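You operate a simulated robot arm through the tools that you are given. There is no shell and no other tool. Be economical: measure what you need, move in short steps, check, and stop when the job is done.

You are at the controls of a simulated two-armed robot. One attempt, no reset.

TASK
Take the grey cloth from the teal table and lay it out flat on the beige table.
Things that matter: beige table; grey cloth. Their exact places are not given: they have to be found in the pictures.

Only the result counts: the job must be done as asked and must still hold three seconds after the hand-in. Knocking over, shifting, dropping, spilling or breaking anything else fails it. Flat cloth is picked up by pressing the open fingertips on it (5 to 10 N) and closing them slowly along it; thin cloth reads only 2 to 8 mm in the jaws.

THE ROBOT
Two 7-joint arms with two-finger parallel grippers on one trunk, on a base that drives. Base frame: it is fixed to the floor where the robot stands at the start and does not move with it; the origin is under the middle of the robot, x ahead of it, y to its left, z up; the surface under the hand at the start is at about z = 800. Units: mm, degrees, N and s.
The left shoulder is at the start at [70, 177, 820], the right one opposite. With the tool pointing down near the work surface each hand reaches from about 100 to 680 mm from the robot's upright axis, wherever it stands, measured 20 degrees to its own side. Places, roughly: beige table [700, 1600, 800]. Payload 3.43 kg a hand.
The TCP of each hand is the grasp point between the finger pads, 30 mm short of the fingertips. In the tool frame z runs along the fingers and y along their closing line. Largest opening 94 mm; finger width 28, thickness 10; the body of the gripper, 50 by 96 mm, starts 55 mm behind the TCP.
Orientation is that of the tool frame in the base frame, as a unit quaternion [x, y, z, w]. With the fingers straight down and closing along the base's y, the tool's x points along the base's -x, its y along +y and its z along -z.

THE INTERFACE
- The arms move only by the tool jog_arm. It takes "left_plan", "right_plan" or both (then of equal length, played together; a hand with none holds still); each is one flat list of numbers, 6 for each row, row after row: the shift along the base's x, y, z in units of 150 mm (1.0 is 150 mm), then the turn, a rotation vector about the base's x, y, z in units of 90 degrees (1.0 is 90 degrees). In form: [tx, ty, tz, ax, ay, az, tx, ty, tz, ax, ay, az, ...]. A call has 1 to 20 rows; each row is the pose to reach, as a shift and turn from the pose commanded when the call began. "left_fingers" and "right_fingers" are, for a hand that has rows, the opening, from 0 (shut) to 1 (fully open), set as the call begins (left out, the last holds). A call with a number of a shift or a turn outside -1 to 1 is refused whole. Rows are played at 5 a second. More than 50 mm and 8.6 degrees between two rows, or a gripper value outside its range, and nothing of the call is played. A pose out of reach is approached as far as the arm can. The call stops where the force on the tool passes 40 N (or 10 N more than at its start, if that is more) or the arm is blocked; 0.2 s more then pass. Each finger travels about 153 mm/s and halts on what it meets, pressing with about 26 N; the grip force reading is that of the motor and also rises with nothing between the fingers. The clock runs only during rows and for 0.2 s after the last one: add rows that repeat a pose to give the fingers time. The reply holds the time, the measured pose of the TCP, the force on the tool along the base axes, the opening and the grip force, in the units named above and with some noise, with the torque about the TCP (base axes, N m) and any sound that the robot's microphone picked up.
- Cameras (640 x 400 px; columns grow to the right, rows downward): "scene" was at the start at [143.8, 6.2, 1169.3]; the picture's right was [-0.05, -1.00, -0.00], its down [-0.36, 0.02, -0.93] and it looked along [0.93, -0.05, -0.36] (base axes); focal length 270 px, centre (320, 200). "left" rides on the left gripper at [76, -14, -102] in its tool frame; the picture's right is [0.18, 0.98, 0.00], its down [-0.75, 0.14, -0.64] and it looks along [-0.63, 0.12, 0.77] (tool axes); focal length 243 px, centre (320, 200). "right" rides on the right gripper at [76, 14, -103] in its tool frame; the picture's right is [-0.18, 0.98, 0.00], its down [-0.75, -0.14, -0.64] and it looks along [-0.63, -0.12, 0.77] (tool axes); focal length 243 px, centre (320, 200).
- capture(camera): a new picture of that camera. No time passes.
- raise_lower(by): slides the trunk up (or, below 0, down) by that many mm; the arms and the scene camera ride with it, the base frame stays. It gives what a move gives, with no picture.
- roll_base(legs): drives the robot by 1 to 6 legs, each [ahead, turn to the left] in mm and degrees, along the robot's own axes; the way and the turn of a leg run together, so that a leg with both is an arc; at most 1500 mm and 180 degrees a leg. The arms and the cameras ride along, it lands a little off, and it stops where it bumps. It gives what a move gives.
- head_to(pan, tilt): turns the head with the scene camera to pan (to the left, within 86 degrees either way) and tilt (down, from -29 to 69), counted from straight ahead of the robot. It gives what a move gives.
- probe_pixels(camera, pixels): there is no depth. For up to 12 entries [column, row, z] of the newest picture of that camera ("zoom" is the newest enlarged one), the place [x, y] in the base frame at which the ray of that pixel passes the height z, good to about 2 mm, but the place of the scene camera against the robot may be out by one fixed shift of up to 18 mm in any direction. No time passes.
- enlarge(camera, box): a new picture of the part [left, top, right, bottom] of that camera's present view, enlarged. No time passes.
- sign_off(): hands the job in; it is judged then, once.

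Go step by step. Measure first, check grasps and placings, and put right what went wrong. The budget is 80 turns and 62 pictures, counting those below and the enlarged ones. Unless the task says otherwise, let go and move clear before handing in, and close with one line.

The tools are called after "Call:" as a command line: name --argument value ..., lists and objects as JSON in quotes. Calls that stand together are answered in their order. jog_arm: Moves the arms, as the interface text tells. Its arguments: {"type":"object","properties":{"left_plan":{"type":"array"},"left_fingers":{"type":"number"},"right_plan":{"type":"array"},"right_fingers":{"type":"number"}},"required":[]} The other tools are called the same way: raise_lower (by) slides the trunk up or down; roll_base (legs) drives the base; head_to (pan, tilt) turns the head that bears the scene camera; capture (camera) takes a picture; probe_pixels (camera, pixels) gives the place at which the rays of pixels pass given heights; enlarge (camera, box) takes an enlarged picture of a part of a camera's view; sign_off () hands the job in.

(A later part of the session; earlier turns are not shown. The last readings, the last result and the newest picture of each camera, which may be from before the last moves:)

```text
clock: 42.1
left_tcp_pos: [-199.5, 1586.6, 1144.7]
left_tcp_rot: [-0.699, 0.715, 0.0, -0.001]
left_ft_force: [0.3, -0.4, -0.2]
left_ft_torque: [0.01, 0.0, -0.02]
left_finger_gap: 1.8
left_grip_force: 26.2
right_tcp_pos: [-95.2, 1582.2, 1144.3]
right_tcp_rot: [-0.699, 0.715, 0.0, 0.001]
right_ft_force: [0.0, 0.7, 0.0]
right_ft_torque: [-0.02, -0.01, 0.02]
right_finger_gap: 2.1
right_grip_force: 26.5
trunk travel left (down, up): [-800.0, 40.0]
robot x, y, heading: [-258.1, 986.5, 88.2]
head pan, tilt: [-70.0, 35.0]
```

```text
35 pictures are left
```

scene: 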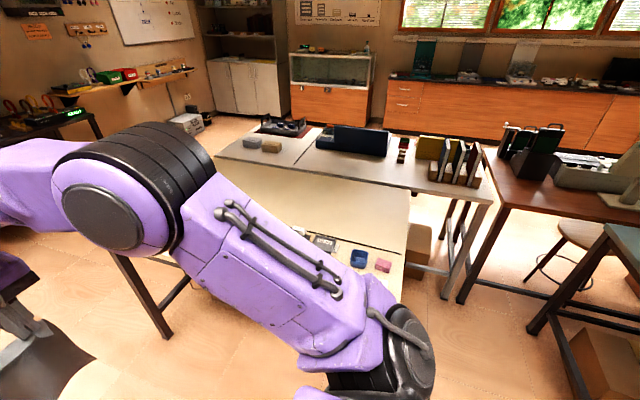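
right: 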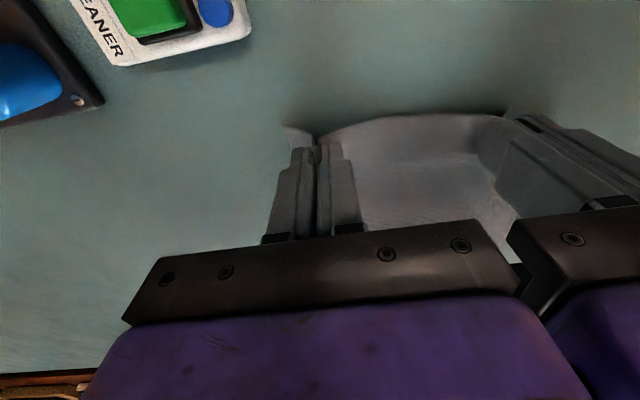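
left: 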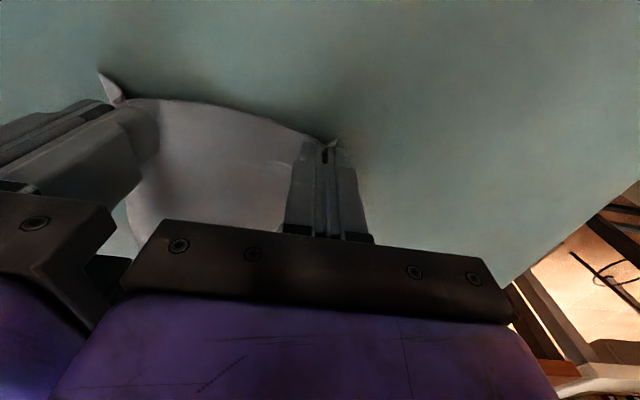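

The beige top spans from (215,165) to (410,195) with items at (320–390,240–265); beyond it stands the book table. I probe, and check the cloth by looking ahead.

Call:
probe_pixels --camera "scene" --pixels '[[222, 163, 800], [410, 193, 800], [404, 252, 800], [400, 290, 800], [320, 230, 800], [360, 258, 800], [385, 265, 800], [300, 200, 800], [215, 155, 800], [350, 240, 800]]'

Call:
head_to --pan -30 --tilt 35

Call:
capture --camera "scene"

```text
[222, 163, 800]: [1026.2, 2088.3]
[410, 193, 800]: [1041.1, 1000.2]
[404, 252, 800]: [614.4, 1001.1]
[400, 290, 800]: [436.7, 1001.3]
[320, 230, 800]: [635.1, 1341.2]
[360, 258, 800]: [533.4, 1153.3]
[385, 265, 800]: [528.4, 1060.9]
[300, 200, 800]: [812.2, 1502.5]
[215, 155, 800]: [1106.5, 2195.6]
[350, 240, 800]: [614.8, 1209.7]
```

```text
clock: 43.1
left_tcp_pos: [-201.1, 1588.1, 1145.0]
left_tcp_rot: [-0.699, 0.715, 0.0, -0.002]
left_ft_force: [-0.3, 0.0, -0.2]
left_ft_torque: [-0.03, -0.01, -0.01]
left_finger_gap: 1.6
left_grip_force: 26.0
right_tcp_pos: [-96.0, 1583.3, 1144.5]
right_tcp_rot: [-0.699, 0.715, -0.001, 0.001]
right_ft_force: [-0.8, -0.8, 0.2]
right_ft_torque: [-0.01, -0.04, -0.01]
right_finger_gap: 1.8
right_grip_force: 25.6
trunk travel left (down, up): [-800.0, 40.0]
robot x, y, heading: [-257.4, 984.1, 88.0]
head pan, tilt: [-30.0, 35.0]
```

```text
34 pictures are left
```

scene: 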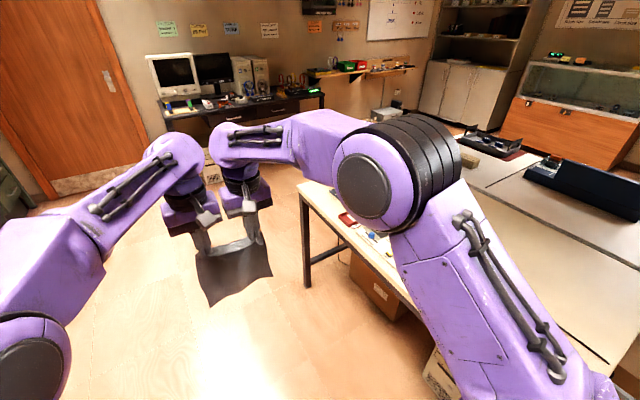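

The cloth still hangs from both hands. The beige top runs x≈320–1040, y≈1000–2100, with items along its west strip (x<640), so the free part is x>680, reached from the south pocket: I'll back in facing −x, then turn right. First I check the clear space to the west.

Call:
head_to --pan 80 --tilt 25

Call:
capture --camera "scene"

```text
clock: 45.0
left_tcp_pos: [-200.8, 1588.4, 1145.2]
left_tcp_rot: [-0.699, 0.715, 0.0, -0.002]
left_ft_force: [0.1, 0.0, -0.5]
left_ft_torque: [-0.01, 0.0, -0.02]
left_finger_gap: 1.9
left_grip_force: 26.2
right_tcp_pos: [-97.3, 1582.7, 1144.8]
right_tcp_rot: [-0.699, 0.715, 0.0, 0.001]
right_ft_force: [-0.5, 0.3, -0.3]
right_ft_torque: [0.03, 0.01, 0.0]
right_finger_gap: 2.0
right_grip_force: 25.8
trunk travel left (down, up): [-800.0, 40.0]
robot x, y, heading: [-257.1, 990.0, 88.2]
head pan, tilt: [80.0, 25.0]
```

```text
33 pictures are left
```

scene: 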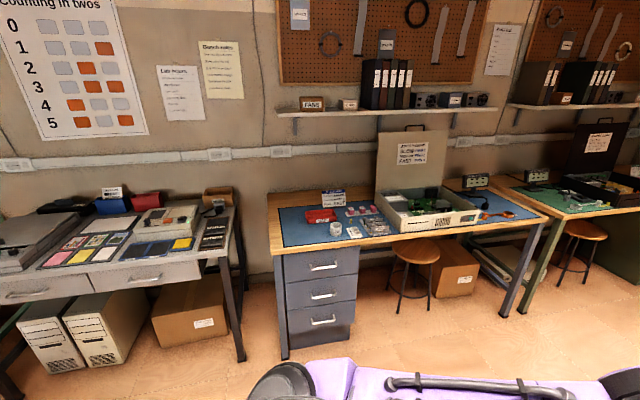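

West desks are over 1 m away, so there's room. I back up 385 mm, turn left to face −x, and back 650 mm into the pocket, then check the sides.

Call:
roll_base --legs '[[-390, 0], [0, 92], [-650, 0]]'

Call:
head_to --pan -80 --tilt 40

Call:
capture --camera "scene"

```text
clock: 54.9
left_tcp_pos: [-209.0, 640.8, 1143.9]
left_tcp_rot: [0.999, 0.046, 0.003, 0.001]
left_ft_force: [-0.5, 0.1, 0.3]
left_ft_torque: [0.0, 0.02, -0.02]
left_finger_gap: 1.6
left_grip_force: 26.2
right_tcp_pos: [-218.7, 746.2, 1145.6]
right_tcp_rot: [0.999, 0.046, 0.0, -0.001]
right_ft_force: [-1.3, 1.2, -0.9]
right_ft_torque: [-0.02, 0.02, -0.03]
right_finger_gap: 2.0
right_grip_force: 26.4
trunk travel left (down, up): [-800.0, 40.0]
robot x, y, heading: [395.8, 652.9, -175.5]
head pan, tilt: [80.0, 25.0]
```

```text
clock: 57.3
left_tcp_pos: [-209.0, 640.1, 1144.5]
left_tcp_rot: [0.999, 0.047, 0.002, 0.0]
left_ft_force: [-0.5, 0.2, -0.4]
left_ft_torque: [-0.01, 0.02, -0.04]
left_finger_gap: 1.9
left_grip_force: 25.9
right_tcp_pos: [-217.0, 744.1, 1145.2]
right_tcp_rot: [0.999, 0.046, 0.0, -0.001]
right_ft_force: [0.4, 0.5, -0.2]
right_ft_torque: [0.01, 0.02, -0.02]
right_finger_gap: 1.7
right_grip_force: 26.0
trunk travel left (down, up): [-800.0, 40.0]
robot x, y, heading: [392.3, 652.7, -175.2]
head pan, tilt: [-80.0, 40.0]
```

```text
32 pictures are left
```

scene: 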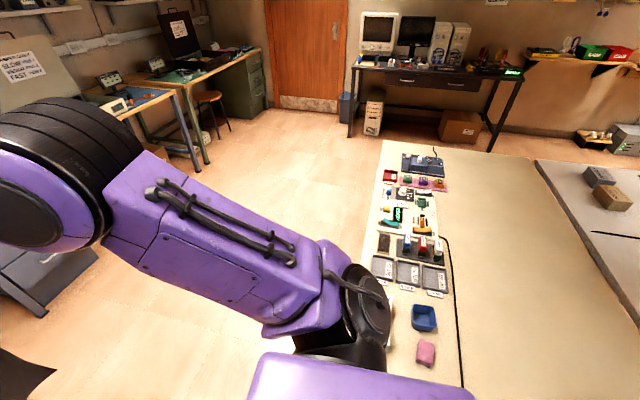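

A clear view now: items and a cable (445–460, 240–380) on the west strip, the rest of the top is free to its right edge (535,165)-(635,315). I probe those.

Call:
probe_pixels --camera "scene" --pixels '[[455, 290, 800], [461, 375, 800], [447, 240, 800], [440, 152, 800], [536, 165, 800], [590, 250, 800], [635, 318, 800], [500, 390, 800], [425, 350, 800], [384, 142, 800]]'

Call:
head_to --pan -86 --tilt 62

Call:
capture --camera "scene"

```text
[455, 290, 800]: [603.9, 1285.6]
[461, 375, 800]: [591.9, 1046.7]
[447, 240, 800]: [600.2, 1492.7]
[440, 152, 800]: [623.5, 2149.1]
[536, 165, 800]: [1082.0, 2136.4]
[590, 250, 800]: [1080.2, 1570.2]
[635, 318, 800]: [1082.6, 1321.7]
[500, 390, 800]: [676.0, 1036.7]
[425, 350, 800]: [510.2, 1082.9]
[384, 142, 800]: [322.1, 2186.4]
```

```text
clock: 58.2
left_tcp_pos: [-210.4, 640.8, 1145.2]
left_tcp_rot: [0.999, 0.046, 0.002, 0.001]
left_ft_force: [-0.7, -0.6, -0.3]
left_ft_torque: [0.01, 0.0, -0.03]
left_finger_gap: 2.0
left_grip_force: 26.0
right_tcp_pos: [-217.3, 745.0, 1144.6]
right_tcp_rot: [0.999, 0.046, 0.0, 0.0]
right_ft_force: [0.5, 0.7, 0.0]
right_ft_torque: [0.01, 0.04, -0.02]
right_finger_gap: 1.8
right_grip_force: 25.8
trunk travel left (down, up): [-800.0, 40.0]
robot x, y, heading: [394.8, 651.3, -175.2]
head pan, tilt: [-85.9, 62.0]
```

```text
31 pictures are left
```

scene: 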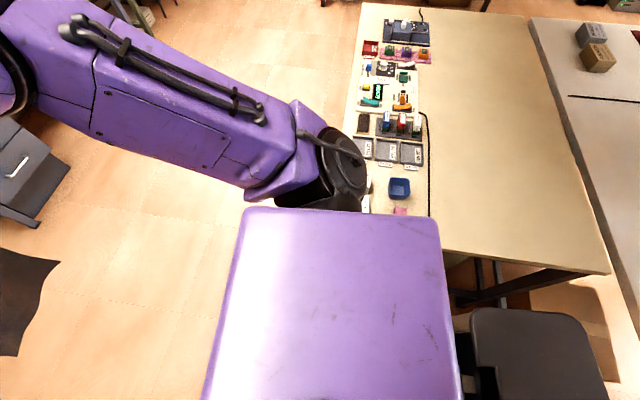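

A black object shows at (540,350) — robot's own rear or a chair? I check from the other side, and probe the table's south-east corner (608,271).

Call:
probe_pixels --camera "scene" --pixels '[[608, 272, 800], [445, 250, 800], [530, 20, 800], [428, 200, 800], [540, 330, 400], [540, 330, 800], [475, 310, 400], [600, 390, 400]]'

Call:
head_to --pan 86 --tilt 62

Call:
capture --camera "scene"

```text
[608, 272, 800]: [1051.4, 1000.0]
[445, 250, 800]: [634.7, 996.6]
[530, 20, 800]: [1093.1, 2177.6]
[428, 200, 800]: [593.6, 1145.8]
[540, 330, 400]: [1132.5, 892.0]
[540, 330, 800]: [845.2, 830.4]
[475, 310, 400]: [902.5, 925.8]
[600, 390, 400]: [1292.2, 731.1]
```

```text
clock: 60.8
left_tcp_pos: [-209.1, 641.2, 1144.5]
left_tcp_rot: [0.999, 0.046, 0.002, 0.001]
left_ft_force: [0.5, 0.2, 0.5]
left_ft_torque: [0.0, -0.01, 0.0]
left_finger_gap: 1.6
left_grip_force: 26.2
right_tcp_pos: [-215.8, 744.3, 1143.4]
right_tcp_rot: [0.999, 0.046, 0.0, 0.0]
right_ft_force: [0.3, -1.3, -0.1]
right_ft_torque: [-0.03, 0.0, 0.0]
right_finger_gap: 1.8
right_grip_force: 25.8
trunk travel left (down, up): [-800.0, 40.0]
robot x, y, heading: [391.2, 652.9, -175.3]
head pan, tilt: [85.9, 62.0]
```

```text
30 pictures are left
```

scene: 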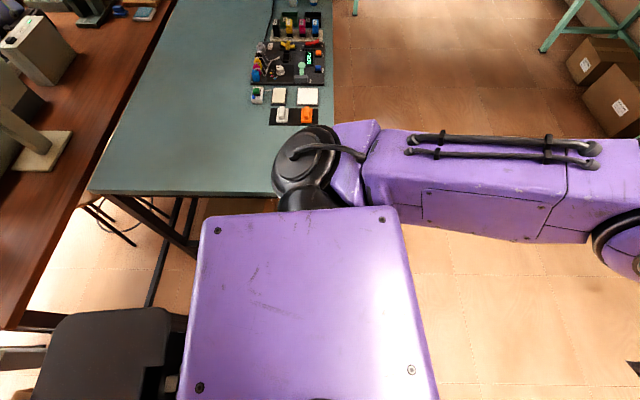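

The black thing is the robot's own back. I straighten, back 300 mm further, and turn right to face the beige table from the south, then look.

Call:
roll_base --legs '[[0, -4.7], [-298, 0], [0, -90]]'

Call:
head_to --pan 0 --tilt 40

Call:
capture --camera "scene"

```text
clock: 67.1
left_tcp_pos: [719.1, 1254.4, 1145.0]
left_tcp_rot: [0.717, -0.698, 0.002, 0.002]
left_ft_force: [-0.2, -0.5, -0.4]
left_ft_torque: [0.01, -0.02, 0.0]
left_finger_gap: 1.3
left_grip_force: 25.5
right_tcp_pos: [823.3, 1253.5, 1145.5]
right_tcp_rot: [0.717, -0.697, 0.001, -0.001]
right_ft_force: [0.4, 0.0, 0.5]
right_ft_torque: [0.02, 0.04, 0.01]
right_finger_gap: 2.1
right_grip_force: 26.1
trunk travel left (down, up): [-800.0, 40.0]
robot x, y, heading: [693.3, 652.5, 91.0]
head pan, tilt: [85.9, 62.0]
```

```text
clock: 68.7
left_tcp_pos: [719.6, 1253.7, 1145.9]
left_tcp_rot: [0.717, -0.697, 0.001, 0.001]
left_ft_force: [-0.7, -0.4, -0.1]
left_ft_torque: [-0.01, 0.02, 0.06]
left_finger_gap: 1.7
left_grip_force: 25.8
right_tcp_pos: [824.1, 1254.6, 1144.6]
right_tcp_rot: [0.718, -0.696, 0.001, -0.001]
right_ft_force: [0.3, -0.2, 0.2]
right_ft_torque: [0.0, -0.01, 0.03]
right_finger_gap: 1.9
right_grip_force: 26.4
trunk travel left (down, up): [-800.0, 40.0]
robot x, y, heading: [692.5, 651.5, 90.9]
head pan, tilt: [0.0, 40.0]
```

```text
29 pictures are left
```

scene: 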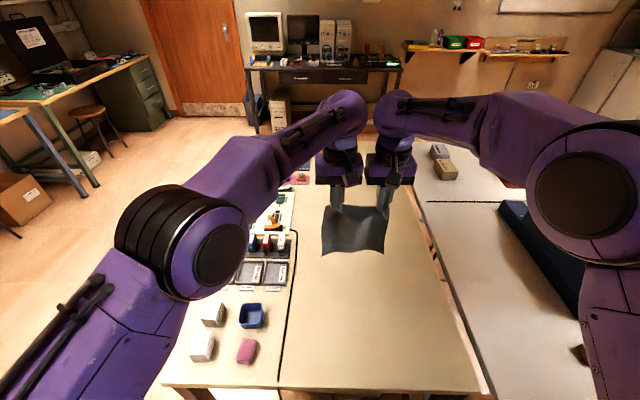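

The free top lies right under the cloth. I drive 75 mm ahead and look at the cloth's slack between the hands.

Call:
roll_base --legs '[[75, 0]]'

Call:
capture --camera "left"

Call:
capture --camera "right"

Call:
enlarge --camera "scene" --box '[260, 130, 460, 270]'

```text
clock: 69.9
left_tcp_pos: [717.4, 1331.9, 1141.1]
left_tcp_rot: [0.718, -0.696, 0.003, 0.005]
left_ft_force: [0.8, 0.2, -0.1]
left_ft_torque: [-0.07, 0.02, 0.03]
left_finger_gap: 1.7
left_grip_force: 25.9
right_tcp_pos: [822.6, 1332.4, 1140.8]
right_tcp_rot: [0.717, -0.697, 0.002, 0.003]
right_ft_force: [0.0, 0.9, -0.3]
right_ft_torque: [-0.09, -0.01, 0.0]
right_finger_gap: 1.9
right_grip_force: 26.1
trunk travel left (down, up): [-800.0, 40.0]
robot x, y, heading: [686.1, 725.5, 90.9]
head pan, tilt: [0.0, 40.0]
stopped in leg 1: the robot was blocked; the commanded pose is now the measured one
```

```text
28 pictures are left
```

left: 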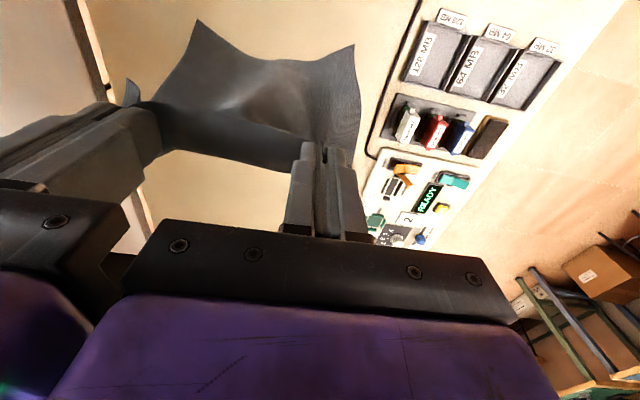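

```text
27 pictures are left
```

right: 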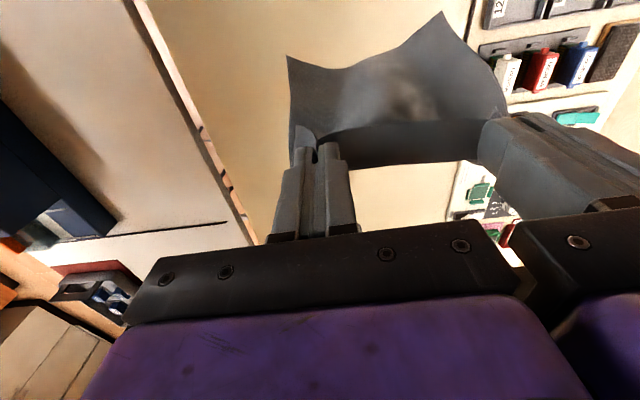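

```text
2.86 times, centred on (360, 200) of scene
```

zoom: 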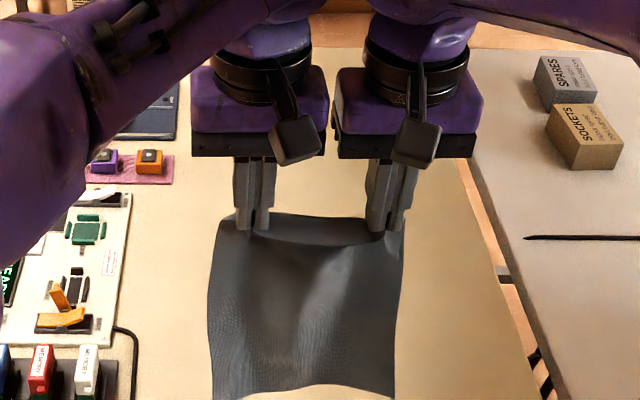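

Blocked slightly short (y=725); I back off 10 mm. The cloth hangs nicely with slack between the pinches, so I spread the hands by about 30 mm and lower the trunk 80 mm.

Call:
roll_base --legs '[[-10, 0]]'

Call:
jog_arm --left_plan '[-0.02, 0, 0, 0, 0, 0, -0.04, 0, 0, 0, 0, 0, -0.06, 0, 0, 0, 0, 0, -0.08, 0, 0, 0, 0, 0]' --right_plan '[0.03, 0, 0, 0, 0, 0, 0.06, 0, 0, 0, 0, 0, 0.09, 0, 0, 0, 0, 0, 0.12, 0, 0, 0, 0, 0]'

Call:
raise_lower --by -70

Call:
capture --camera "right"

Call:
capture --camera "scene"

```text
clock: 70.6
left_tcp_pos: [718.2, 1317.7, 1143.1]
left_tcp_rot: [0.717, -0.697, 0.002, 0.002]
left_ft_force: [-0.4, 0.3, 0.0]
left_ft_torque: [0.01, -0.03, 0.03]
left_finger_gap: 1.9
left_grip_force: 26.4
right_tcp_pos: [822.5, 1318.0, 1143.1]
right_tcp_rot: [0.716, -0.698, 0.001, 0.002]
right_ft_force: [-0.2, 0.3, -0.7]
right_ft_torque: [-0.02, 0.02, 0.02]
right_finger_gap: 1.9
right_grip_force: 26.2
trunk travel left (down, up): [-800.0, 40.0]
robot x, y, heading: [691.6, 715.8, 90.9]
head pan, tilt: [0.0, 40.0]
```

```text
clock: 71.7
left_tcp_pos: [714.1, 1312.1, 1145.5]
left_tcp_rot: [0.715, -0.699, 0.008, -0.004]
left_ft_force: [20.8, 0.0, 0.0]
left_ft_torque: [-0.02, -0.64, -0.05]
left_finger_gap: 1.9
left_grip_force: 25.7
right_tcp_pos: [833.1, 1315.3, 1143.3]
right_tcp_rot: [0.717, -0.697, -0.006, 0.005]
right_ft_force: [-20.7, -0.9, -0.3]
right_ft_torque: [-0.01, 0.67, 0.06]
right_finger_gap: 2.1
right_grip_force: 26.1
trunk travel left (down, up): [-800.0, 40.0]
robot x, y, heading: [694.0, 712.2, 90.8]
head pan, tilt: [0.0, 40.0]
stopped in row 4 (left hand): the force on the tool passed its limit at 40 N (the readings are from after the stop); the commanded pose is now the measured one
```

```text
clock: 72.8
left_tcp_pos: [712.5, 1313.1, 1075.1]
left_tcp_rot: [0.716, -0.698, 0.007, -0.003]
left_ft_force: [31.9, 1.3, -0.2]
left_ft_torque: [-0.01, -0.97, -0.05]
left_finger_gap: 1.8
left_grip_force: 25.8
right_tcp_pos: [834.0, 1315.9, 1073.8]
right_tcp_rot: [0.717, -0.697, -0.005, 0.006]
right_ft_force: [-31.6, -0.7, 0.8]
right_ft_torque: [-0.02, 0.98, 0.08]
right_finger_gap: 3.1
right_grip_force: 26.1
trunk travel left (down, up): [-730.0, 110.0]
robot x, y, heading: [688.9, 711.8, 91.0]
head pan, tilt: [0.0, 40.0]
```

```text
25 pictures are left
```

right: 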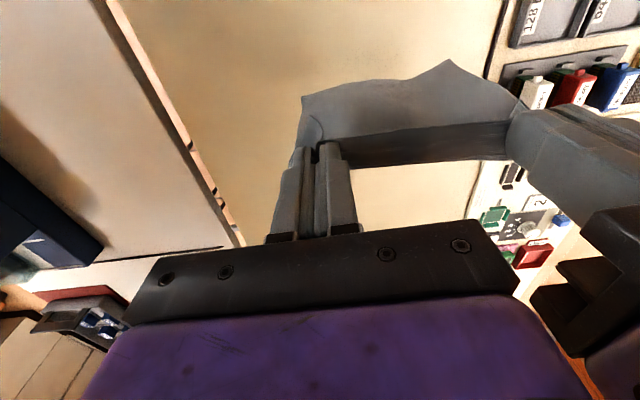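

```text
24 pictures are left
```

scene: 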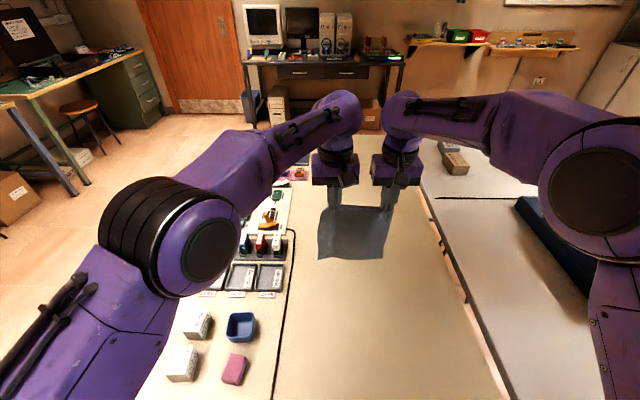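

The cloth is over-tight (31 N). I bring the hands 3 mm closer each, then lower 35 mm so the bottom edge nears the table.

Call:
jog_arm --left_plan '[0.01, 0, 0, 0, 0, 0, 0.02, 0, 0, 0, 0, 0, 0.02, 0, -0.1, 0, 0, 0, 0.02, 0, -0.18, 0, 0, 0, 0.02, 0, -0.23, 0, 0, 0]' --right_plan '[-0.01, 0, 0, 0, 0, 0, -0.02, 0, 0, 0, 0, 0, -0.02, 0, -0.1, 0, 0, 0, -0.02, 0, -0.18, 0, 0, 0, -0.02, 0, -0.23, 0, 0, 0]'

Call:
enlarge --camera "scene" --box '[260, 160, 460, 290]'

```text
clock: 74.0
left_tcp_pos: [714.5, 1313.2, 1042.1]
left_tcp_rot: [0.717, -0.697, 0.006, -0.002]
left_ft_force: [22.0, 1.1, -1.4]
left_ft_torque: [0.06, -0.72, -0.07]
left_finger_gap: 1.9
left_grip_force: 26.6
right_tcp_pos: [833.0, 1314.7, 1039.2]
right_tcp_rot: [0.717, -0.697, -0.003, 0.003]
right_ft_force: [-20.9, -0.3, 0.6]
right_ft_torque: [0.0, 0.73, 0.09]
right_finger_gap: 2.2
right_grip_force: 26.4
trunk travel left (down, up): [-730.0, 110.0]
robot x, y, heading: [696.4, 713.9, 90.9]
head pan, tilt: [0.0, 40.0]
```

```text
3.08 times, centred on (360, 225) of scene
```

zoom: 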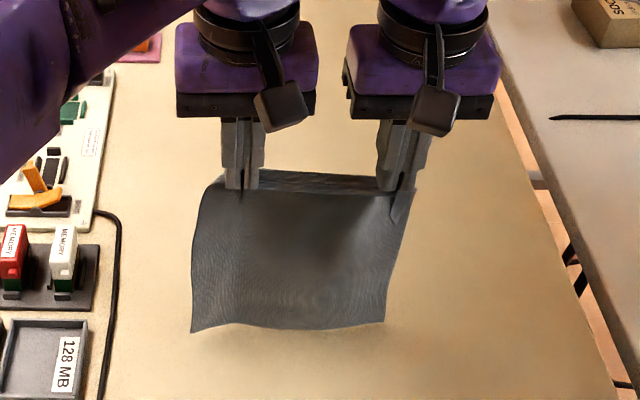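

The bottom edge is at zoom (190,332)-(385,322). I probe it to estimate its height over the table.

Call:
probe_pixels --camera "zoom" --pixels '[[190, 332, 800], [385, 322, 800], [190, 332, 830], [385, 322, 830], [190, 332, 860], [385, 322, 860], [240, 190, 1010], [405, 190, 1010]]'

```text
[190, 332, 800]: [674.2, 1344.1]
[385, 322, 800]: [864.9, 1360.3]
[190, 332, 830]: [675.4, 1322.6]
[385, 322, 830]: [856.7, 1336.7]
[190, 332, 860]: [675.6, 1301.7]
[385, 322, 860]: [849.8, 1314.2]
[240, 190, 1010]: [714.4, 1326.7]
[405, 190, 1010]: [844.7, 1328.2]
```

The bottom hangs roughly 30 mm above the table. I lower 25 mm more, then pull back and down at 45° to lay the cloth from its far edge.

Call:
jog_arm --left_plan '[0.01, 0, -0.08, 0, 0, 0, 0.02, 0, -0.17, 0, 0, 0, 0.02, -0.1, -0.27, 0, 0, 0, 0.02, -0.2, -0.37, 0, 0, 0, 0.02, -0.31, -0.47, 0, 0, 0, 0.02, -0.42, -0.57, 0, 0, 0, 0.02, -0.53, -0.67, 0, 0, 0, 0.02, -0.64, -0.77, 0, 0, 0, 0.02, -0.75, -0.87, 0, 0, 0, 0.02, -0.75, -0.87, 0, 0, 0]' --right_plan '[-0.01, 0, -0.08, 0, 0, 0, -0.02, 0, -0.17, 0, 0, 0, -0.02, -0.1, -0.27, 0, 0, 0, -0.02, -0.2, -0.37, 0, 0, 0, -0.02, -0.31, -0.47, 0, 0, 0, -0.02, -0.42, -0.57, 0, 0, 0, -0.02, -0.53, -0.67, 0, 0, 0, -0.02, -0.64, -0.77, 0, 0, 0, -0.02, -0.75, -0.87, 0, 0, 0, -0.02, -0.75, -0.87, 0, 0, 0]'

Call:
enlarge --camera "scene" --box '[260, 160, 460, 290]'

```text
clock: 76.2
left_tcp_pos: [710.7, 1184.3, 880.9]
left_tcp_rot: [0.725, -0.687, 0.042, 0.02]
left_ft_force: [30.8, 6.9, 7.5]
left_ft_torque: [0.2, -1.03, 0.11]
left_finger_gap: 1.7
left_grip_force: 25.6
right_tcp_pos: [828.7, 1203.8, 908.0]
right_tcp_rot: [0.718, -0.696, -0.005, 0.004]
right_ft_force: [-31.1, -6.2, -7.0]
right_ft_torque: [-0.22, 0.94, -0.02]
right_finger_gap: 3.3
right_grip_force: 25.7
trunk travel left (down, up): [-730.0, 110.0]
robot x, y, heading: [686.6, 714.1, 91.1]
head pan, tilt: [0.0, 40.0]
```

```text
3.08 times, centred on (360, 225) of scene
```

zoom: 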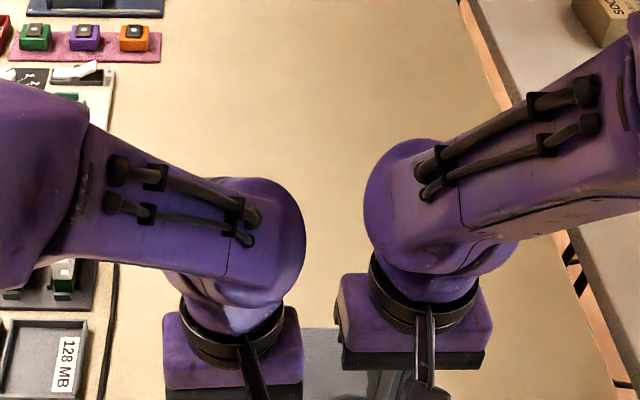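

The left hand reads 27 mm lower and 20 mm further back than the right, slightly turned. I hold both still for a moment to see whether it settles.

Call:
jog_arm --left_plan '[0.01, 0, 0, 0, 0, 0, 0.01, 0, 0, 0, 0, 0]' --right_plan '[-0.01, 0, 0, 0, 0, 0, -0.01, 0, 0, 0, 0, 0]'

Call:
capture --camera "scene"

Call:
capture --camera "right"

```text
clock: 76.8
left_tcp_pos: [709.3, 1189.8, 889.1]
left_tcp_rot: [0.726, -0.687, 0.037, 0.014]
left_ft_force: [22.6, 3.2, 3.0]
left_ft_torque: [0.12, -0.76, 0.04]
left_finger_gap: 1.8
left_grip_force: 26.4
right_tcp_pos: [828.3, 1204.5, 909.2]
right_tcp_rot: [0.718, -0.696, -0.003, 0.003]
right_ft_force: [-22.7, -3.6, -3.8]
right_ft_torque: [-0.11, 0.76, 0.02]
right_finger_gap: 1.8
right_grip_force: 25.8
trunk travel left (down, up): [-730.0, 110.0]
robot x, y, heading: [691.6, 714.8, 91.0]
head pan, tilt: [0.0, 40.0]
```

```text
21 pictures are left
```

scene: 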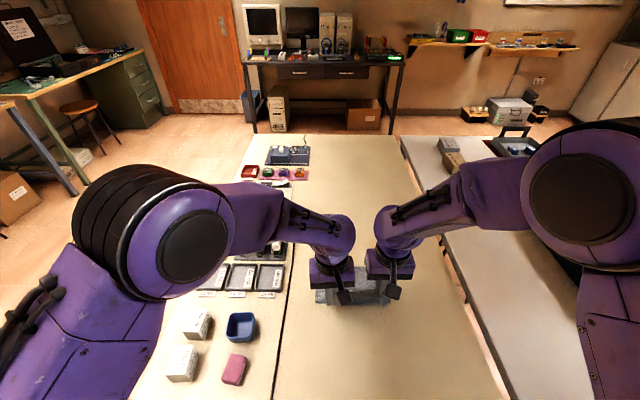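

```text
20 pictures are left
```

right: 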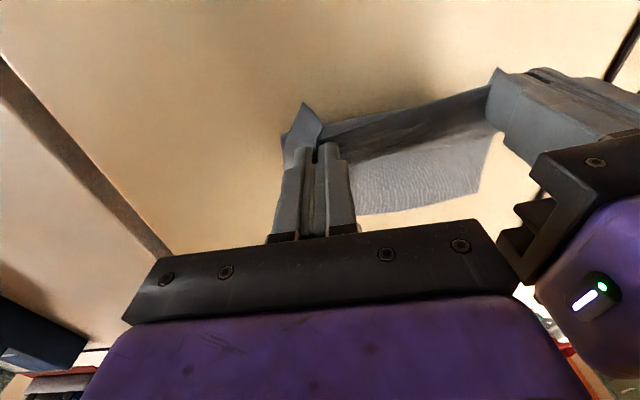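

The cloth is going down well, its far part lies on the table. I let the left settle while levelling it.

Call:
jog_arm --left_plan '[0.01, 0, 0, 0, 0, 0, 0.02, 0, 0, 0, 0, 0, 0.02, 0, 0, 0, 0, 0, 0.02, 0, 0, 0, 0, 0]' --right_plan '[0, 0, 0, 0, 0, 0, 0, 0, 0, 0, 0, 0, 0, 0, 0, 0, 0, 0, 0, 0, 0, 0, 0, 0]'

```text
clock: 77.8
left_tcp_pos: [712.8, 1201.9, 903.1]
left_tcp_rot: [0.729, -0.684, 0.025, 0.002]
left_ft_force: [11.2, 0.2, 1.1]
left_ft_torque: [0.03, -0.36, -0.02]
left_finger_gap: 1.7
left_grip_force: 26.2
right_tcp_pos: [828.5, 1204.1, 908.1]
right_tcp_rot: [0.717, -0.697, -0.003, 0.002]
right_ft_force: [-11.5, -0.6, -0.6]
right_ft_torque: [0.01, 0.38, 0.06]
right_finger_gap: 1.9
right_grip_force: 25.4
trunk travel left (down, up): [-730.0, 110.0]
robot x, y, heading: [685.6, 715.8, 90.9]
head pan, tilt: [0.0, 40.0]
```

It settled. I continue slowly: 40 mm more down and back.

Call:
jog_arm --left_plan '[0, -0.035, -0.033, 0, 0, 0, 0, -0.07, -0.067, 0, 0, 0, 0, -0.105, -0.1, 0, 0, 0, 0, -0.14, -0.133, 0, 0, 0, 0, -0.175, -0.167, 0, 0, 0, 0, -0.21, -0.2, 0, 0, 0, 0, -0.245, -0.233, 0, 0, 0, 0, -0.28, -0.267, 0, 0, 0, 0, -0.28, -0.267, 0, 0, 0]' --right_plan '[0, -0.035, -0.033, 0, 0, 0, 0, -0.07, -0.067, 0, 0, 0, 0, -0.105, -0.1, 0, 0, 0, 0, -0.14, -0.133, 0, 0, 0, 0, -0.175, -0.167, 0, 0, 0, 0, -0.21, -0.2, 0, 0, 0, 0, -0.245, -0.233, 0, 0, 0, 0, -0.28, -0.267, 0, 0, 0, 0, -0.28, -0.267, 0, 0, 0]'

Call:
capture --camera "right"

```text
clock: 79.8
left_tcp_pos: [717.3, 1165.3, 873.3]
left_tcp_rot: [0.728, -0.685, 0.021, -0.008]
left_ft_force: [1.5, 0.2, -1.1]
left_ft_torque: [-0.01, -0.02, 0.01]
left_finger_gap: 1.8
left_grip_force: 26.4
right_tcp_pos: [829.5, 1161.5, 868.6]
right_tcp_rot: [0.717, -0.697, -0.003, 0.003]
right_ft_force: [-1.1, 0.4, -0.4]
right_ft_torque: [0.0, 0.04, 0.0]
right_finger_gap: 1.6
right_grip_force: 26.2
trunk travel left (down, up): [-730.0, 110.0]
robot x, y, heading: [691.8, 713.6, 91.0]
head pan, tilt: [0.0, 40.0]
```

```text
19 pictures are left
```

right: 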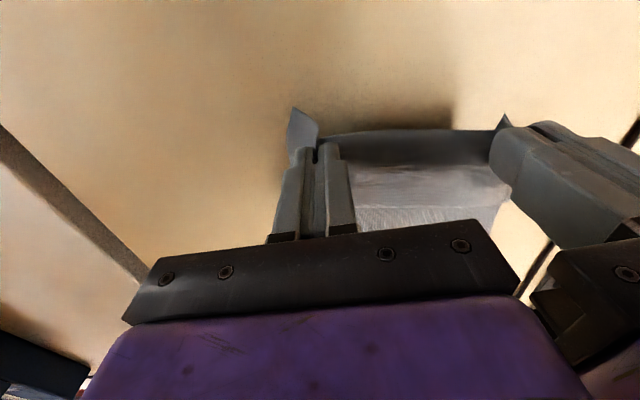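

Good. Another 30 mm down and back.

Call:
jog_arm --left_plan '[0, -0.035, -0.033, 0, 0, 0, 0, -0.07, -0.067, 0, 0, 0, 0, -0.105, -0.1, 0, 0, 0, 0, -0.14, -0.133, 0, 0, 0, 0, -0.175, -0.165, 0, 0, 0, 0, -0.21, -0.19, 0, 0, 0, 0, -0.22, -0.2, 0, 0, 0, 0, -0.22, -0.2, 0, 0, 0, 0, -0.22, -0.2, 0, 0, 0]' --right_plan '[0, -0.035, -0.033, 0, 0, 0, 0, -0.07, -0.067, 0, 0, 0, 0, -0.105, -0.1, 0, 0, 0, 0, -0.14, -0.133, 0, 0, 0, 0, -0.175, -0.165, 0, 0, 0, 0, -0.21, -0.19, 0, 0, 0, 0, -0.22, -0.2, 0, 0, 0, 0, -0.22, -0.2, 0, 0, 0, 0, -0.22, -0.2, 0, 0, 0]'

Call:
capture --camera "right"

Call:
capture --camera "left"

```text
clock: 81.8
left_tcp_pos: [719.5, 1135.4, 846.5]
left_tcp_rot: [0.727, -0.686, 0.015, -0.011]
left_ft_force: [-0.3, -0.1, -0.1]
left_ft_torque: [0.0, -0.01, 0.0]
left_finger_gap: 1.7
left_grip_force: 26.3
right_tcp_pos: [828.7, 1128.5, 840.7]
right_tcp_rot: [0.717, -0.697, -0.003, 0.003]
right_ft_force: [-0.4, -0.3, 0.2]
right_ft_torque: [-0.02, -0.05, -0.04]
right_finger_gap: 1.9
right_grip_force: 25.9
trunk travel left (down, up): [-730.0, 110.0]
robot x, y, heading: [689.6, 716.8, 91.2]
head pan, tilt: [0.0, 40.0]
```

```text
18 pictures are left
```

right: 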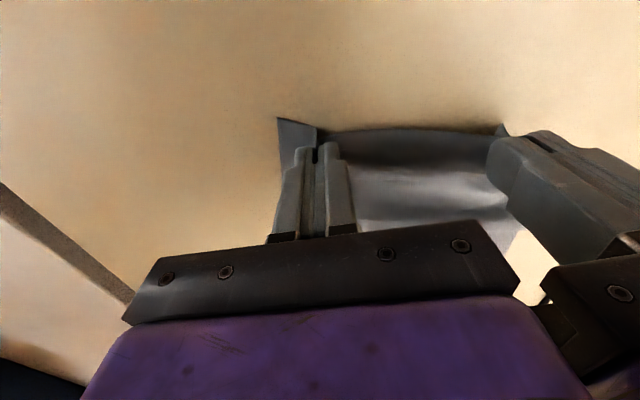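

```text
17 pictures are left
```

left: 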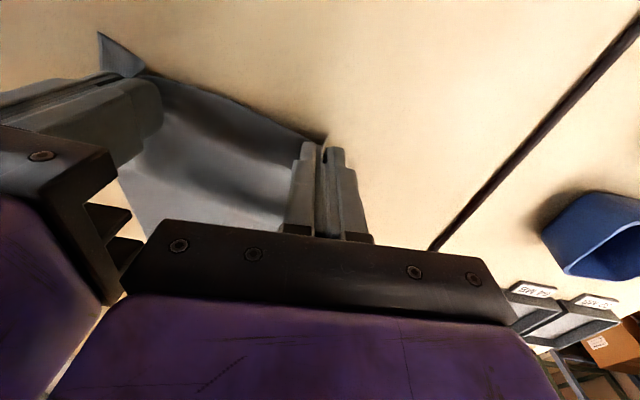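

Both tips are near the table. I lower the rest (tips ~4 mm above) and pull back 35 mm to draw out the waves.

Call:
jog_arm --left_plan '[0, -0.03, -0.03, 0, 0, 0, 0, -0.06, -0.05, 0, 0, 0, 0, -0.1, -0.06, 0, 0, 0, 0, -0.14, -0.06, 0, 0, 0, 0, -0.18, -0.06, 0, 0, 0, 0, -0.22, -0.06, 0, 0, 0, 0, -0.26, -0.06, 0, 0, 0, 0, -0.26, -0.06, 0, 0, 0, 0, -0.26, -0.06, 0, 0, 0]' --right_plan '[0, -0.03, -0.02, 0, 0, 0, 0, -0.06, -0.035, 0, 0, 0, 0, -0.1, -0.04, 0, 0, 0, 0, -0.14, -0.04, 0, 0, 0, 0, -0.18, -0.04, 0, 0, 0, 0, -0.22, -0.04, 0, 0, 0, 0, -0.23, -0.04, 0, 0, 0, 0, -0.23, -0.04, 0, 0, 0, 0, -0.23, -0.04, 0, 0, 0]'

Call:
capture --camera "right"

Call:
enlarge --camera "scene" --box '[260, 230, 460, 355]'

```text
clock: 83.8
left_tcp_pos: [719.2, 1090.4, 832.5]
left_tcp_rot: [0.729, -0.684, 0.021, -0.004]
left_ft_force: [0.6, -0.2, 0.3]
left_ft_torque: [-0.01, -0.02, -0.01]
left_finger_gap: 1.4
left_grip_force: 26.5
right_tcp_pos: [828.9, 1092.8, 831.3]
right_tcp_rot: [0.717, -0.697, -0.003, 0.003]
right_ft_force: [-0.2, -0.9, 3.6]
right_ft_torque: [0.02, 0.02, 0.05]
right_finger_gap: 1.6
right_grip_force: 25.7
trunk travel left (down, up): [-730.0, 110.0]
robot x, y, heading: [688.3, 717.7, 90.9]
head pan, tilt: [0.0, 40.0]
```

```text
16 pictures are left
```

right: 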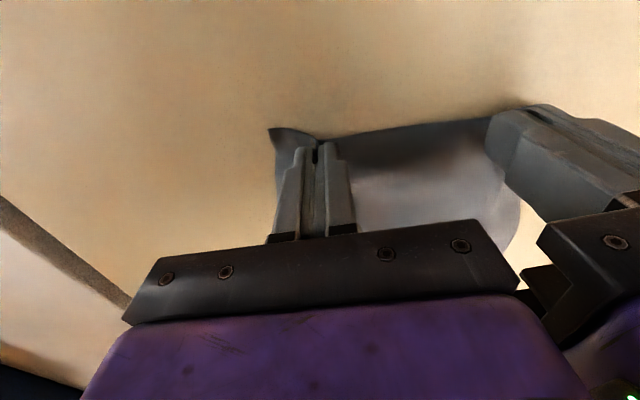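

```text
3.20 times, centred on (360, 292) of scene
```

zoom: 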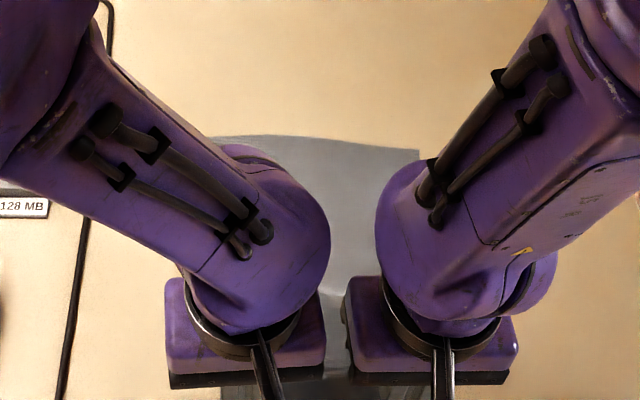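

The cloth lies smooth. I spread the hands 3 mm each to take out the last slack, then open a little.

Call:
jog_arm --left_plan '[-0.01, 0, 0, 0, 0, 0, -0.02, -0.01, -0.005, 0, 0, 0, -0.02, -0.01, -0.005, 0, 0, 0]' --right_plan '[0.01, 0, 0, 0, 0, 0, 0.02, -0.01, 0, 0, 0, 0, 0.02, -0.01, 0, 0, 0, 0]'

Call:
jog_arm --left_plan '[0, 0, 0, 0, 0, 0, 0, 0, 0, 0, 0, 0, 0, 0, 0.02, 0, 0, 0]' --right_plan '[0, 0, 0, 0, 0, 0, 0, 0, 0, 0, 0, 0, 0, 0, 0.02, 0, 0, 0]' --left_fingers 0.12 --right_fingers 0.12

Call:
capture --camera "right"

Call:
capture --camera "left"

```text
clock: 84.6
left_tcp_pos: [717.7, 1090.9, 836.7]
left_tcp_rot: [0.729, -0.684, 0.021, -0.009]
left_ft_force: [2.7, 0.4, 0.9]
left_ft_torque: [-0.02, -0.1, 0.0]
left_finger_gap: 1.9
left_grip_force: 25.7
right_tcp_pos: [830.9, 1092.7, 831.6]
right_tcp_rot: [0.717, -0.697, -0.004, 0.002]
right_ft_force: [-2.8, 1.1, 5.5]
right_ft_torque: [0.04, 0.11, 0.03]
right_finger_gap: 1.7
right_grip_force: 26.2
trunk travel left (down, up): [-730.0, 110.0]
robot x, y, heading: [693.7, 713.8, 90.9]
head pan, tilt: [0.0, 40.0]
```

```text
clock: 85.4
left_tcp_pos: [717.9, 1091.9, 837.2]
left_tcp_rot: [0.73, -0.683, 0.023, -0.008]
left_ft_force: [-0.2, -0.5, -0.6]
left_ft_torque: [0.03, 0.0, 0.01]
left_finger_gap: 11.1
left_grip_force: 0.1
right_tcp_pos: [831.9, 1092.1, 835.8]
right_tcp_rot: [0.717, -0.697, -0.002, 0.002]
right_ft_force: [0.3, -0.1, 0.4]
right_ft_torque: [0.0, 0.01, -0.03]
right_finger_gap: 11.3
right_grip_force: 0.1
trunk travel left (down, up): [-730.0, 110.0]
robot x, y, heading: [687.5, 714.1, 90.8]
head pan, tilt: [0.0, 40.0]
```

```text
14 pictures are left
```

right: 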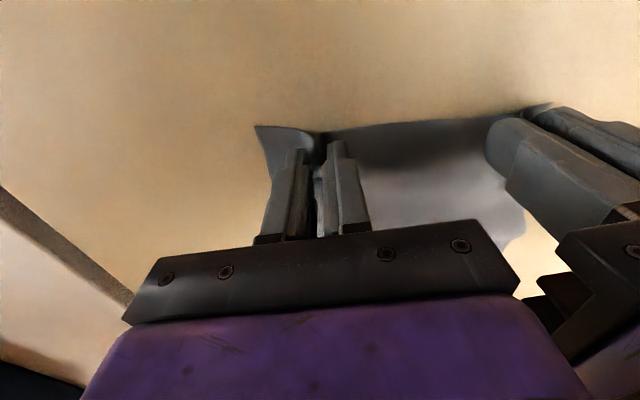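

```text
13 pictures are left
```

left: 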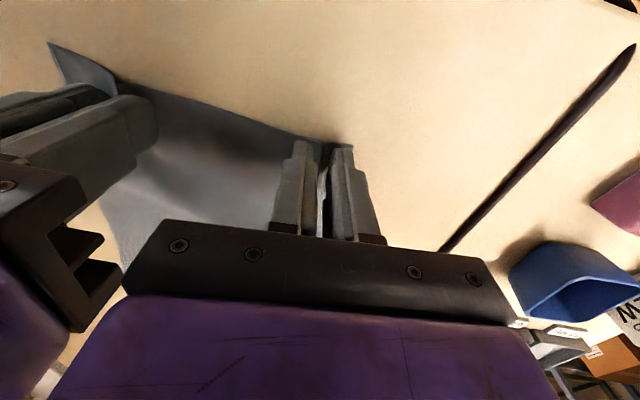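

Released cleanly. I open a bit more and lift straight up 100 mm.

Call:
jog_arm --left_plan '[0, 0, 0, 0, 0, 0, 0, 0, 0.05, 0, 0, 0, 0, 0, 0.15, 0, 0, 0, 0, 0, 0.3, 0, 0, 0, 0, 0, 0.5, 0, 0, 0, 0, 0, 0.7, 0, 0, 0, 0, 0, 0.7, 0, 0, 0]' --right_plan '[0, 0, 0, 0, 0, 0, 0, 0, 0.05, 0, 0, 0, 0, 0, 0.15, 0, 0, 0, 0, 0, 0.3, 0, 0, 0, 0, 0, 0.5, 0, 0, 0, 0, 0, 0.7, 0, 0, 0, 0, 0, 0.7, 0, 0, 0]' --left_fingers 0.25 --right_fingers 0.25

Call:
raise_lower --by 100

Call:
capture --camera "right"

Call:
capture --camera "left"

```text
clock: 86.4
left_tcp_pos: [715.3, 1046.8, 842.5]
left_tcp_rot: [0.724, -0.685, 0.068, 0.05]
left_ft_force: [0.0, 0.3, 0.5]
left_ft_torque: [0.02, 0.04, 0.0]
left_finger_gap: 23.3
left_grip_force: 0.1
right_tcp_pos: [829.8, 1091.1, 885.9]
right_tcp_rot: [0.717, -0.697, -0.004, 0.002]
right_ft_force: [-0.1, -0.9, 0.4]
right_ft_torque: [-0.01, -0.01, -0.02]
right_finger_gap: 23.6
right_grip_force: 0.1
trunk travel left (down, up): [-730.0, 110.0]
robot x, y, heading: [691.3, 714.4, 90.7]
head pan, tilt: [0.0, 40.0]
stopped in row 5 (left hand): the arm was blocked; the commanded pose is now the measured one
```

```text
clock: 87.8
left_tcp_pos: [714.3, 1047.5, 940.8]
left_tcp_rot: [0.724, -0.685, 0.068, 0.05]
left_ft_force: [-0.1, -0.6, -0.2]
left_ft_torque: [0.02, 0.04, 0.02]
left_finger_gap: 23.3
left_grip_force: 0.1
right_tcp_pos: [830.2, 1094.0, 985.5]
right_tcp_rot: [0.717, -0.697, -0.003, 0.003]
right_ft_force: [0.3, -0.2, 0.0]
right_ft_torque: [0.0, 0.0, -0.04]
right_finger_gap: 23.3
right_grip_force: 0.0
trunk travel left (down, up): [-830.0, 10.0]
robot x, y, heading: [690.3, 712.8, 90.9]
head pan, tilt: [0.0, 40.0]
```

```text
12 pictures are left
```

right: 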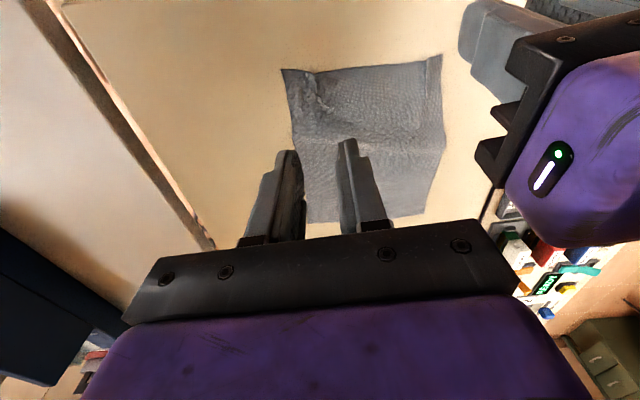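

```text
11 pictures are left
```

left: 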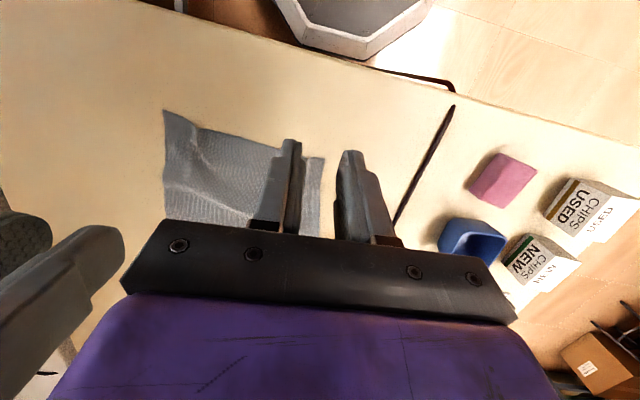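

The hands are clear and the cloth is lying spread, with perhaps a ripple. I zoom in on it.

Call:
enlarge --camera "right" --box '[250, 40, 470, 240]'

Call:
enlarge --camera "left" --box '[140, 90, 350, 240]'

Call:
probe_pixels --camera "right" --pixels '[[282, 69, 802], [441, 55, 802], [427, 214, 802], [307, 223, 802], [447, 148, 802]]'

```text
2.00 times, centred on (360, 140) of right
```

zoom: 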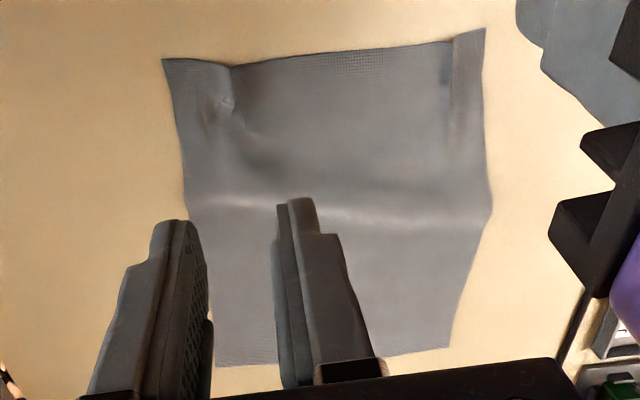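

```text
2.67 times, centred on (245, 165) of left
```

zoom: 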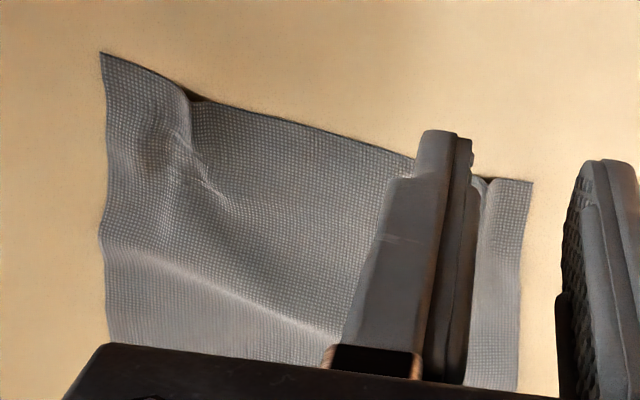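

```text
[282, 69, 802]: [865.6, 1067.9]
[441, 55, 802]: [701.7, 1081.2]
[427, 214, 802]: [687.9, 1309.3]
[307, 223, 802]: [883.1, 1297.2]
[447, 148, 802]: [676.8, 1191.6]
```

The cloth is out on the table (near edge 164 of ~190 mm wide, small pinch ridges and a low ripple). I'll smooth the corners with the right hand's closed fingertips; first I move the left hand aside and bring the right over the near-right corner.

Call:
jog_arm --left_plan '[-0.2, 0, 0.05, 0, 0, 0, -0.4, 0, 0.1, 0, 0, 0, -0.6, 0, 0.15, 0, 0, 0, -0.6, 0, 0.15, 0, 0, 0, -0.6, 0, 0.15, 0, 0, 0]' --right_plan '[0.05, 0, -0.2, 0, 0, 0, 0.1, -0.02, -0.4, 0, 0, 0, 0.16, -0.04, -0.6, 0, 0, 0, 0.16, -0.04, -0.8, 0, 0, 0, 0.16, -0.04, -0.9, 0, 0, 0]' --right_fingers 0

Call:
capture --camera "right"

```text
clock: 89.0
left_tcp_pos: [625.2, 1044.6, 961.1]
left_tcp_rot: [0.723, -0.686, 0.066, 0.051]
left_ft_force: [0.0, -0.3, 0.1]
left_ft_torque: [0.0, -0.02, -0.02]
left_finger_gap: 23.2
left_grip_force: 0.0
right_tcp_pos: [854.3, 1086.9, 850.9]
right_tcp_rot: [0.717, -0.697, -0.004, 0.003]
right_ft_force: [0.2, -0.2, -0.1]
right_ft_torque: [0.02, 0.01, 0.01]
right_finger_gap: 0.2
right_grip_force: 26.3
trunk travel left (down, up): [-830.0, 10.0]
robot x, y, heading: [687.8, 714.5, 90.9]
head pan, tilt: [0.0, 40.0]
```

```text
8 pictures are left
```

right: 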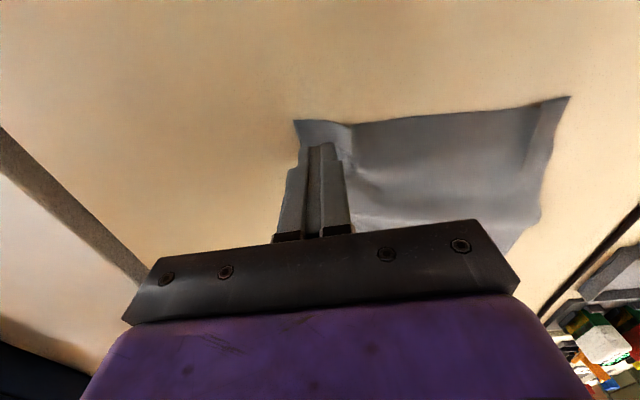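

The fingertips are over the corner flap. I lower to light contact.

Call:
jog_arm --right_plan '[0, 0, -0.06, 0, 0, 0, 0, 0, -0.1, 0, 0, 0, 0, 0, -0.12, 0, 0, 0, 0, 0, -0.127, 0, 0, 0, 0, 0, -0.133, 0, 0, 0]'

```text
clock: 90.2
left_tcp_pos: [624.4, 1043.9, 961.5]
left_tcp_rot: [0.723, -0.686, 0.066, 0.05]
left_ft_force: [0.0, -0.5, 0.2]
left_ft_torque: [0.0, 0.01, 0.0]
left_finger_gap: 23.7
left_grip_force: 0.0
right_tcp_pos: [855.3, 1086.4, 831.2]
right_tcp_rot: [0.717, -0.697, -0.005, 0.002]
right_ft_force: [3.1, 1.3, 21.7]
right_ft_torque: [-0.05, -0.21, 0.06]
right_finger_gap: 0.2
right_grip_force: 25.9
trunk travel left (down, up): [-830.0, 10.0]
robot x, y, heading: [690.0, 717.1, 90.8]
head pan, tilt: [0.0, 40.0]
```

Contact at 22 N; I ease 1 mm and drag the corner outward 15 mm and 6 mm toward me, then lift.

Call:
jog_arm --right_plan '[0, 0, 0.006, 0, 0, 0, 0.02, -0.008, 0.006, 0, 0, 0, 0.04, -0.016, 0.006, 0, 0, 0, 0.06, -0.024, 0.006, 0, 0, 0, 0.08, -0.032, 0.006, 0, 0, 0, 0.1, -0.04, 0.006, 0, 0, 0, 0.1, -0.04, 0.006, 0, 0, 0]'

Call:
jog_arm --right_plan '[0, 0, 0.05, 0, 0, 0, 0, 0, 0.2, 0, 0, 0, 0, 0, 0.4, 0, 0, 0, -0.1, 0, 0.6, 0, 0, 0, -0.2, 0, 0.7, 0, 0, 0]'

Call:
enlarge --camera "right" --box '[240, 40, 500, 240]'

```text
clock: 91.8
left_tcp_pos: [625.0, 1044.6, 960.7]
left_tcp_rot: [0.723, -0.686, 0.065, 0.051]
left_ft_force: [0.0, 0.3, -0.3]
left_ft_torque: [-0.02, 0.02, -0.02]
left_finger_gap: 23.6
left_grip_force: 0.0
right_tcp_pos: [869.8, 1079.7, 831.8]
right_tcp_rot: [0.717, -0.697, -0.004, 0.003]
right_ft_force: [-0.2, 0.5, 0.3]
right_ft_torque: [-0.05, -0.01, -0.03]
right_finger_gap: 0.0
right_grip_force: 25.7
trunk travel left (down, up): [-830.0, 10.0]
robot x, y, heading: [692.4, 712.2, 90.7]
head pan, tilt: [0.0, 40.0]
```

```text
clock: 93.0
left_tcp_pos: [624.3, 1043.7, 961.6]
left_tcp_rot: [0.723, -0.686, 0.067, 0.05]
left_ft_force: [-0.1, -1.0, 0.3]
left_ft_torque: [-0.01, -0.02, 0.01]
left_finger_gap: 23.6
left_grip_force: 0.1
right_tcp_pos: [840.3, 1078.9, 937.9]
right_tcp_rot: [0.717, -0.697, -0.003, 0.002]
right_ft_force: [-0.1, -0.2, -1.0]
right_ft_torque: [0.03, -0.02, 0.02]
right_finger_gap: 0.1
right_grip_force: 25.7
trunk travel left (down, up): [-830.0, 10.0]
robot x, y, heading: [688.2, 717.3, 90.8]
head pan, tilt: [0.0, 40.0]
```

```text
2.00 times, centred on (370, 140) of right
```

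zoom: 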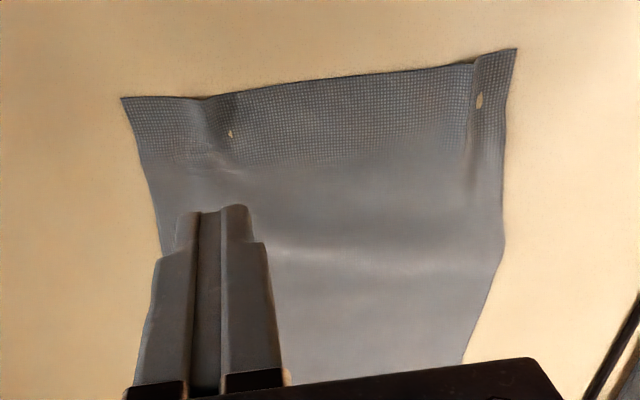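

The right corner moved out and its ridge is mostly gone. I probe the corners.

Call:
probe_pixels --camera "zoom" --pixels '[[122, 97, 802], [516, 48, 802], [476, 62, 802], [205, 98, 802], [490, 110, 802], [504, 235, 802]]'

```text
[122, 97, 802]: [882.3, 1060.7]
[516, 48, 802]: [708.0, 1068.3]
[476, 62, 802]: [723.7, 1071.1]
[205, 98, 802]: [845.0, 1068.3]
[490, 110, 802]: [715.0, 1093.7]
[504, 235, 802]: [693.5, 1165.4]
```

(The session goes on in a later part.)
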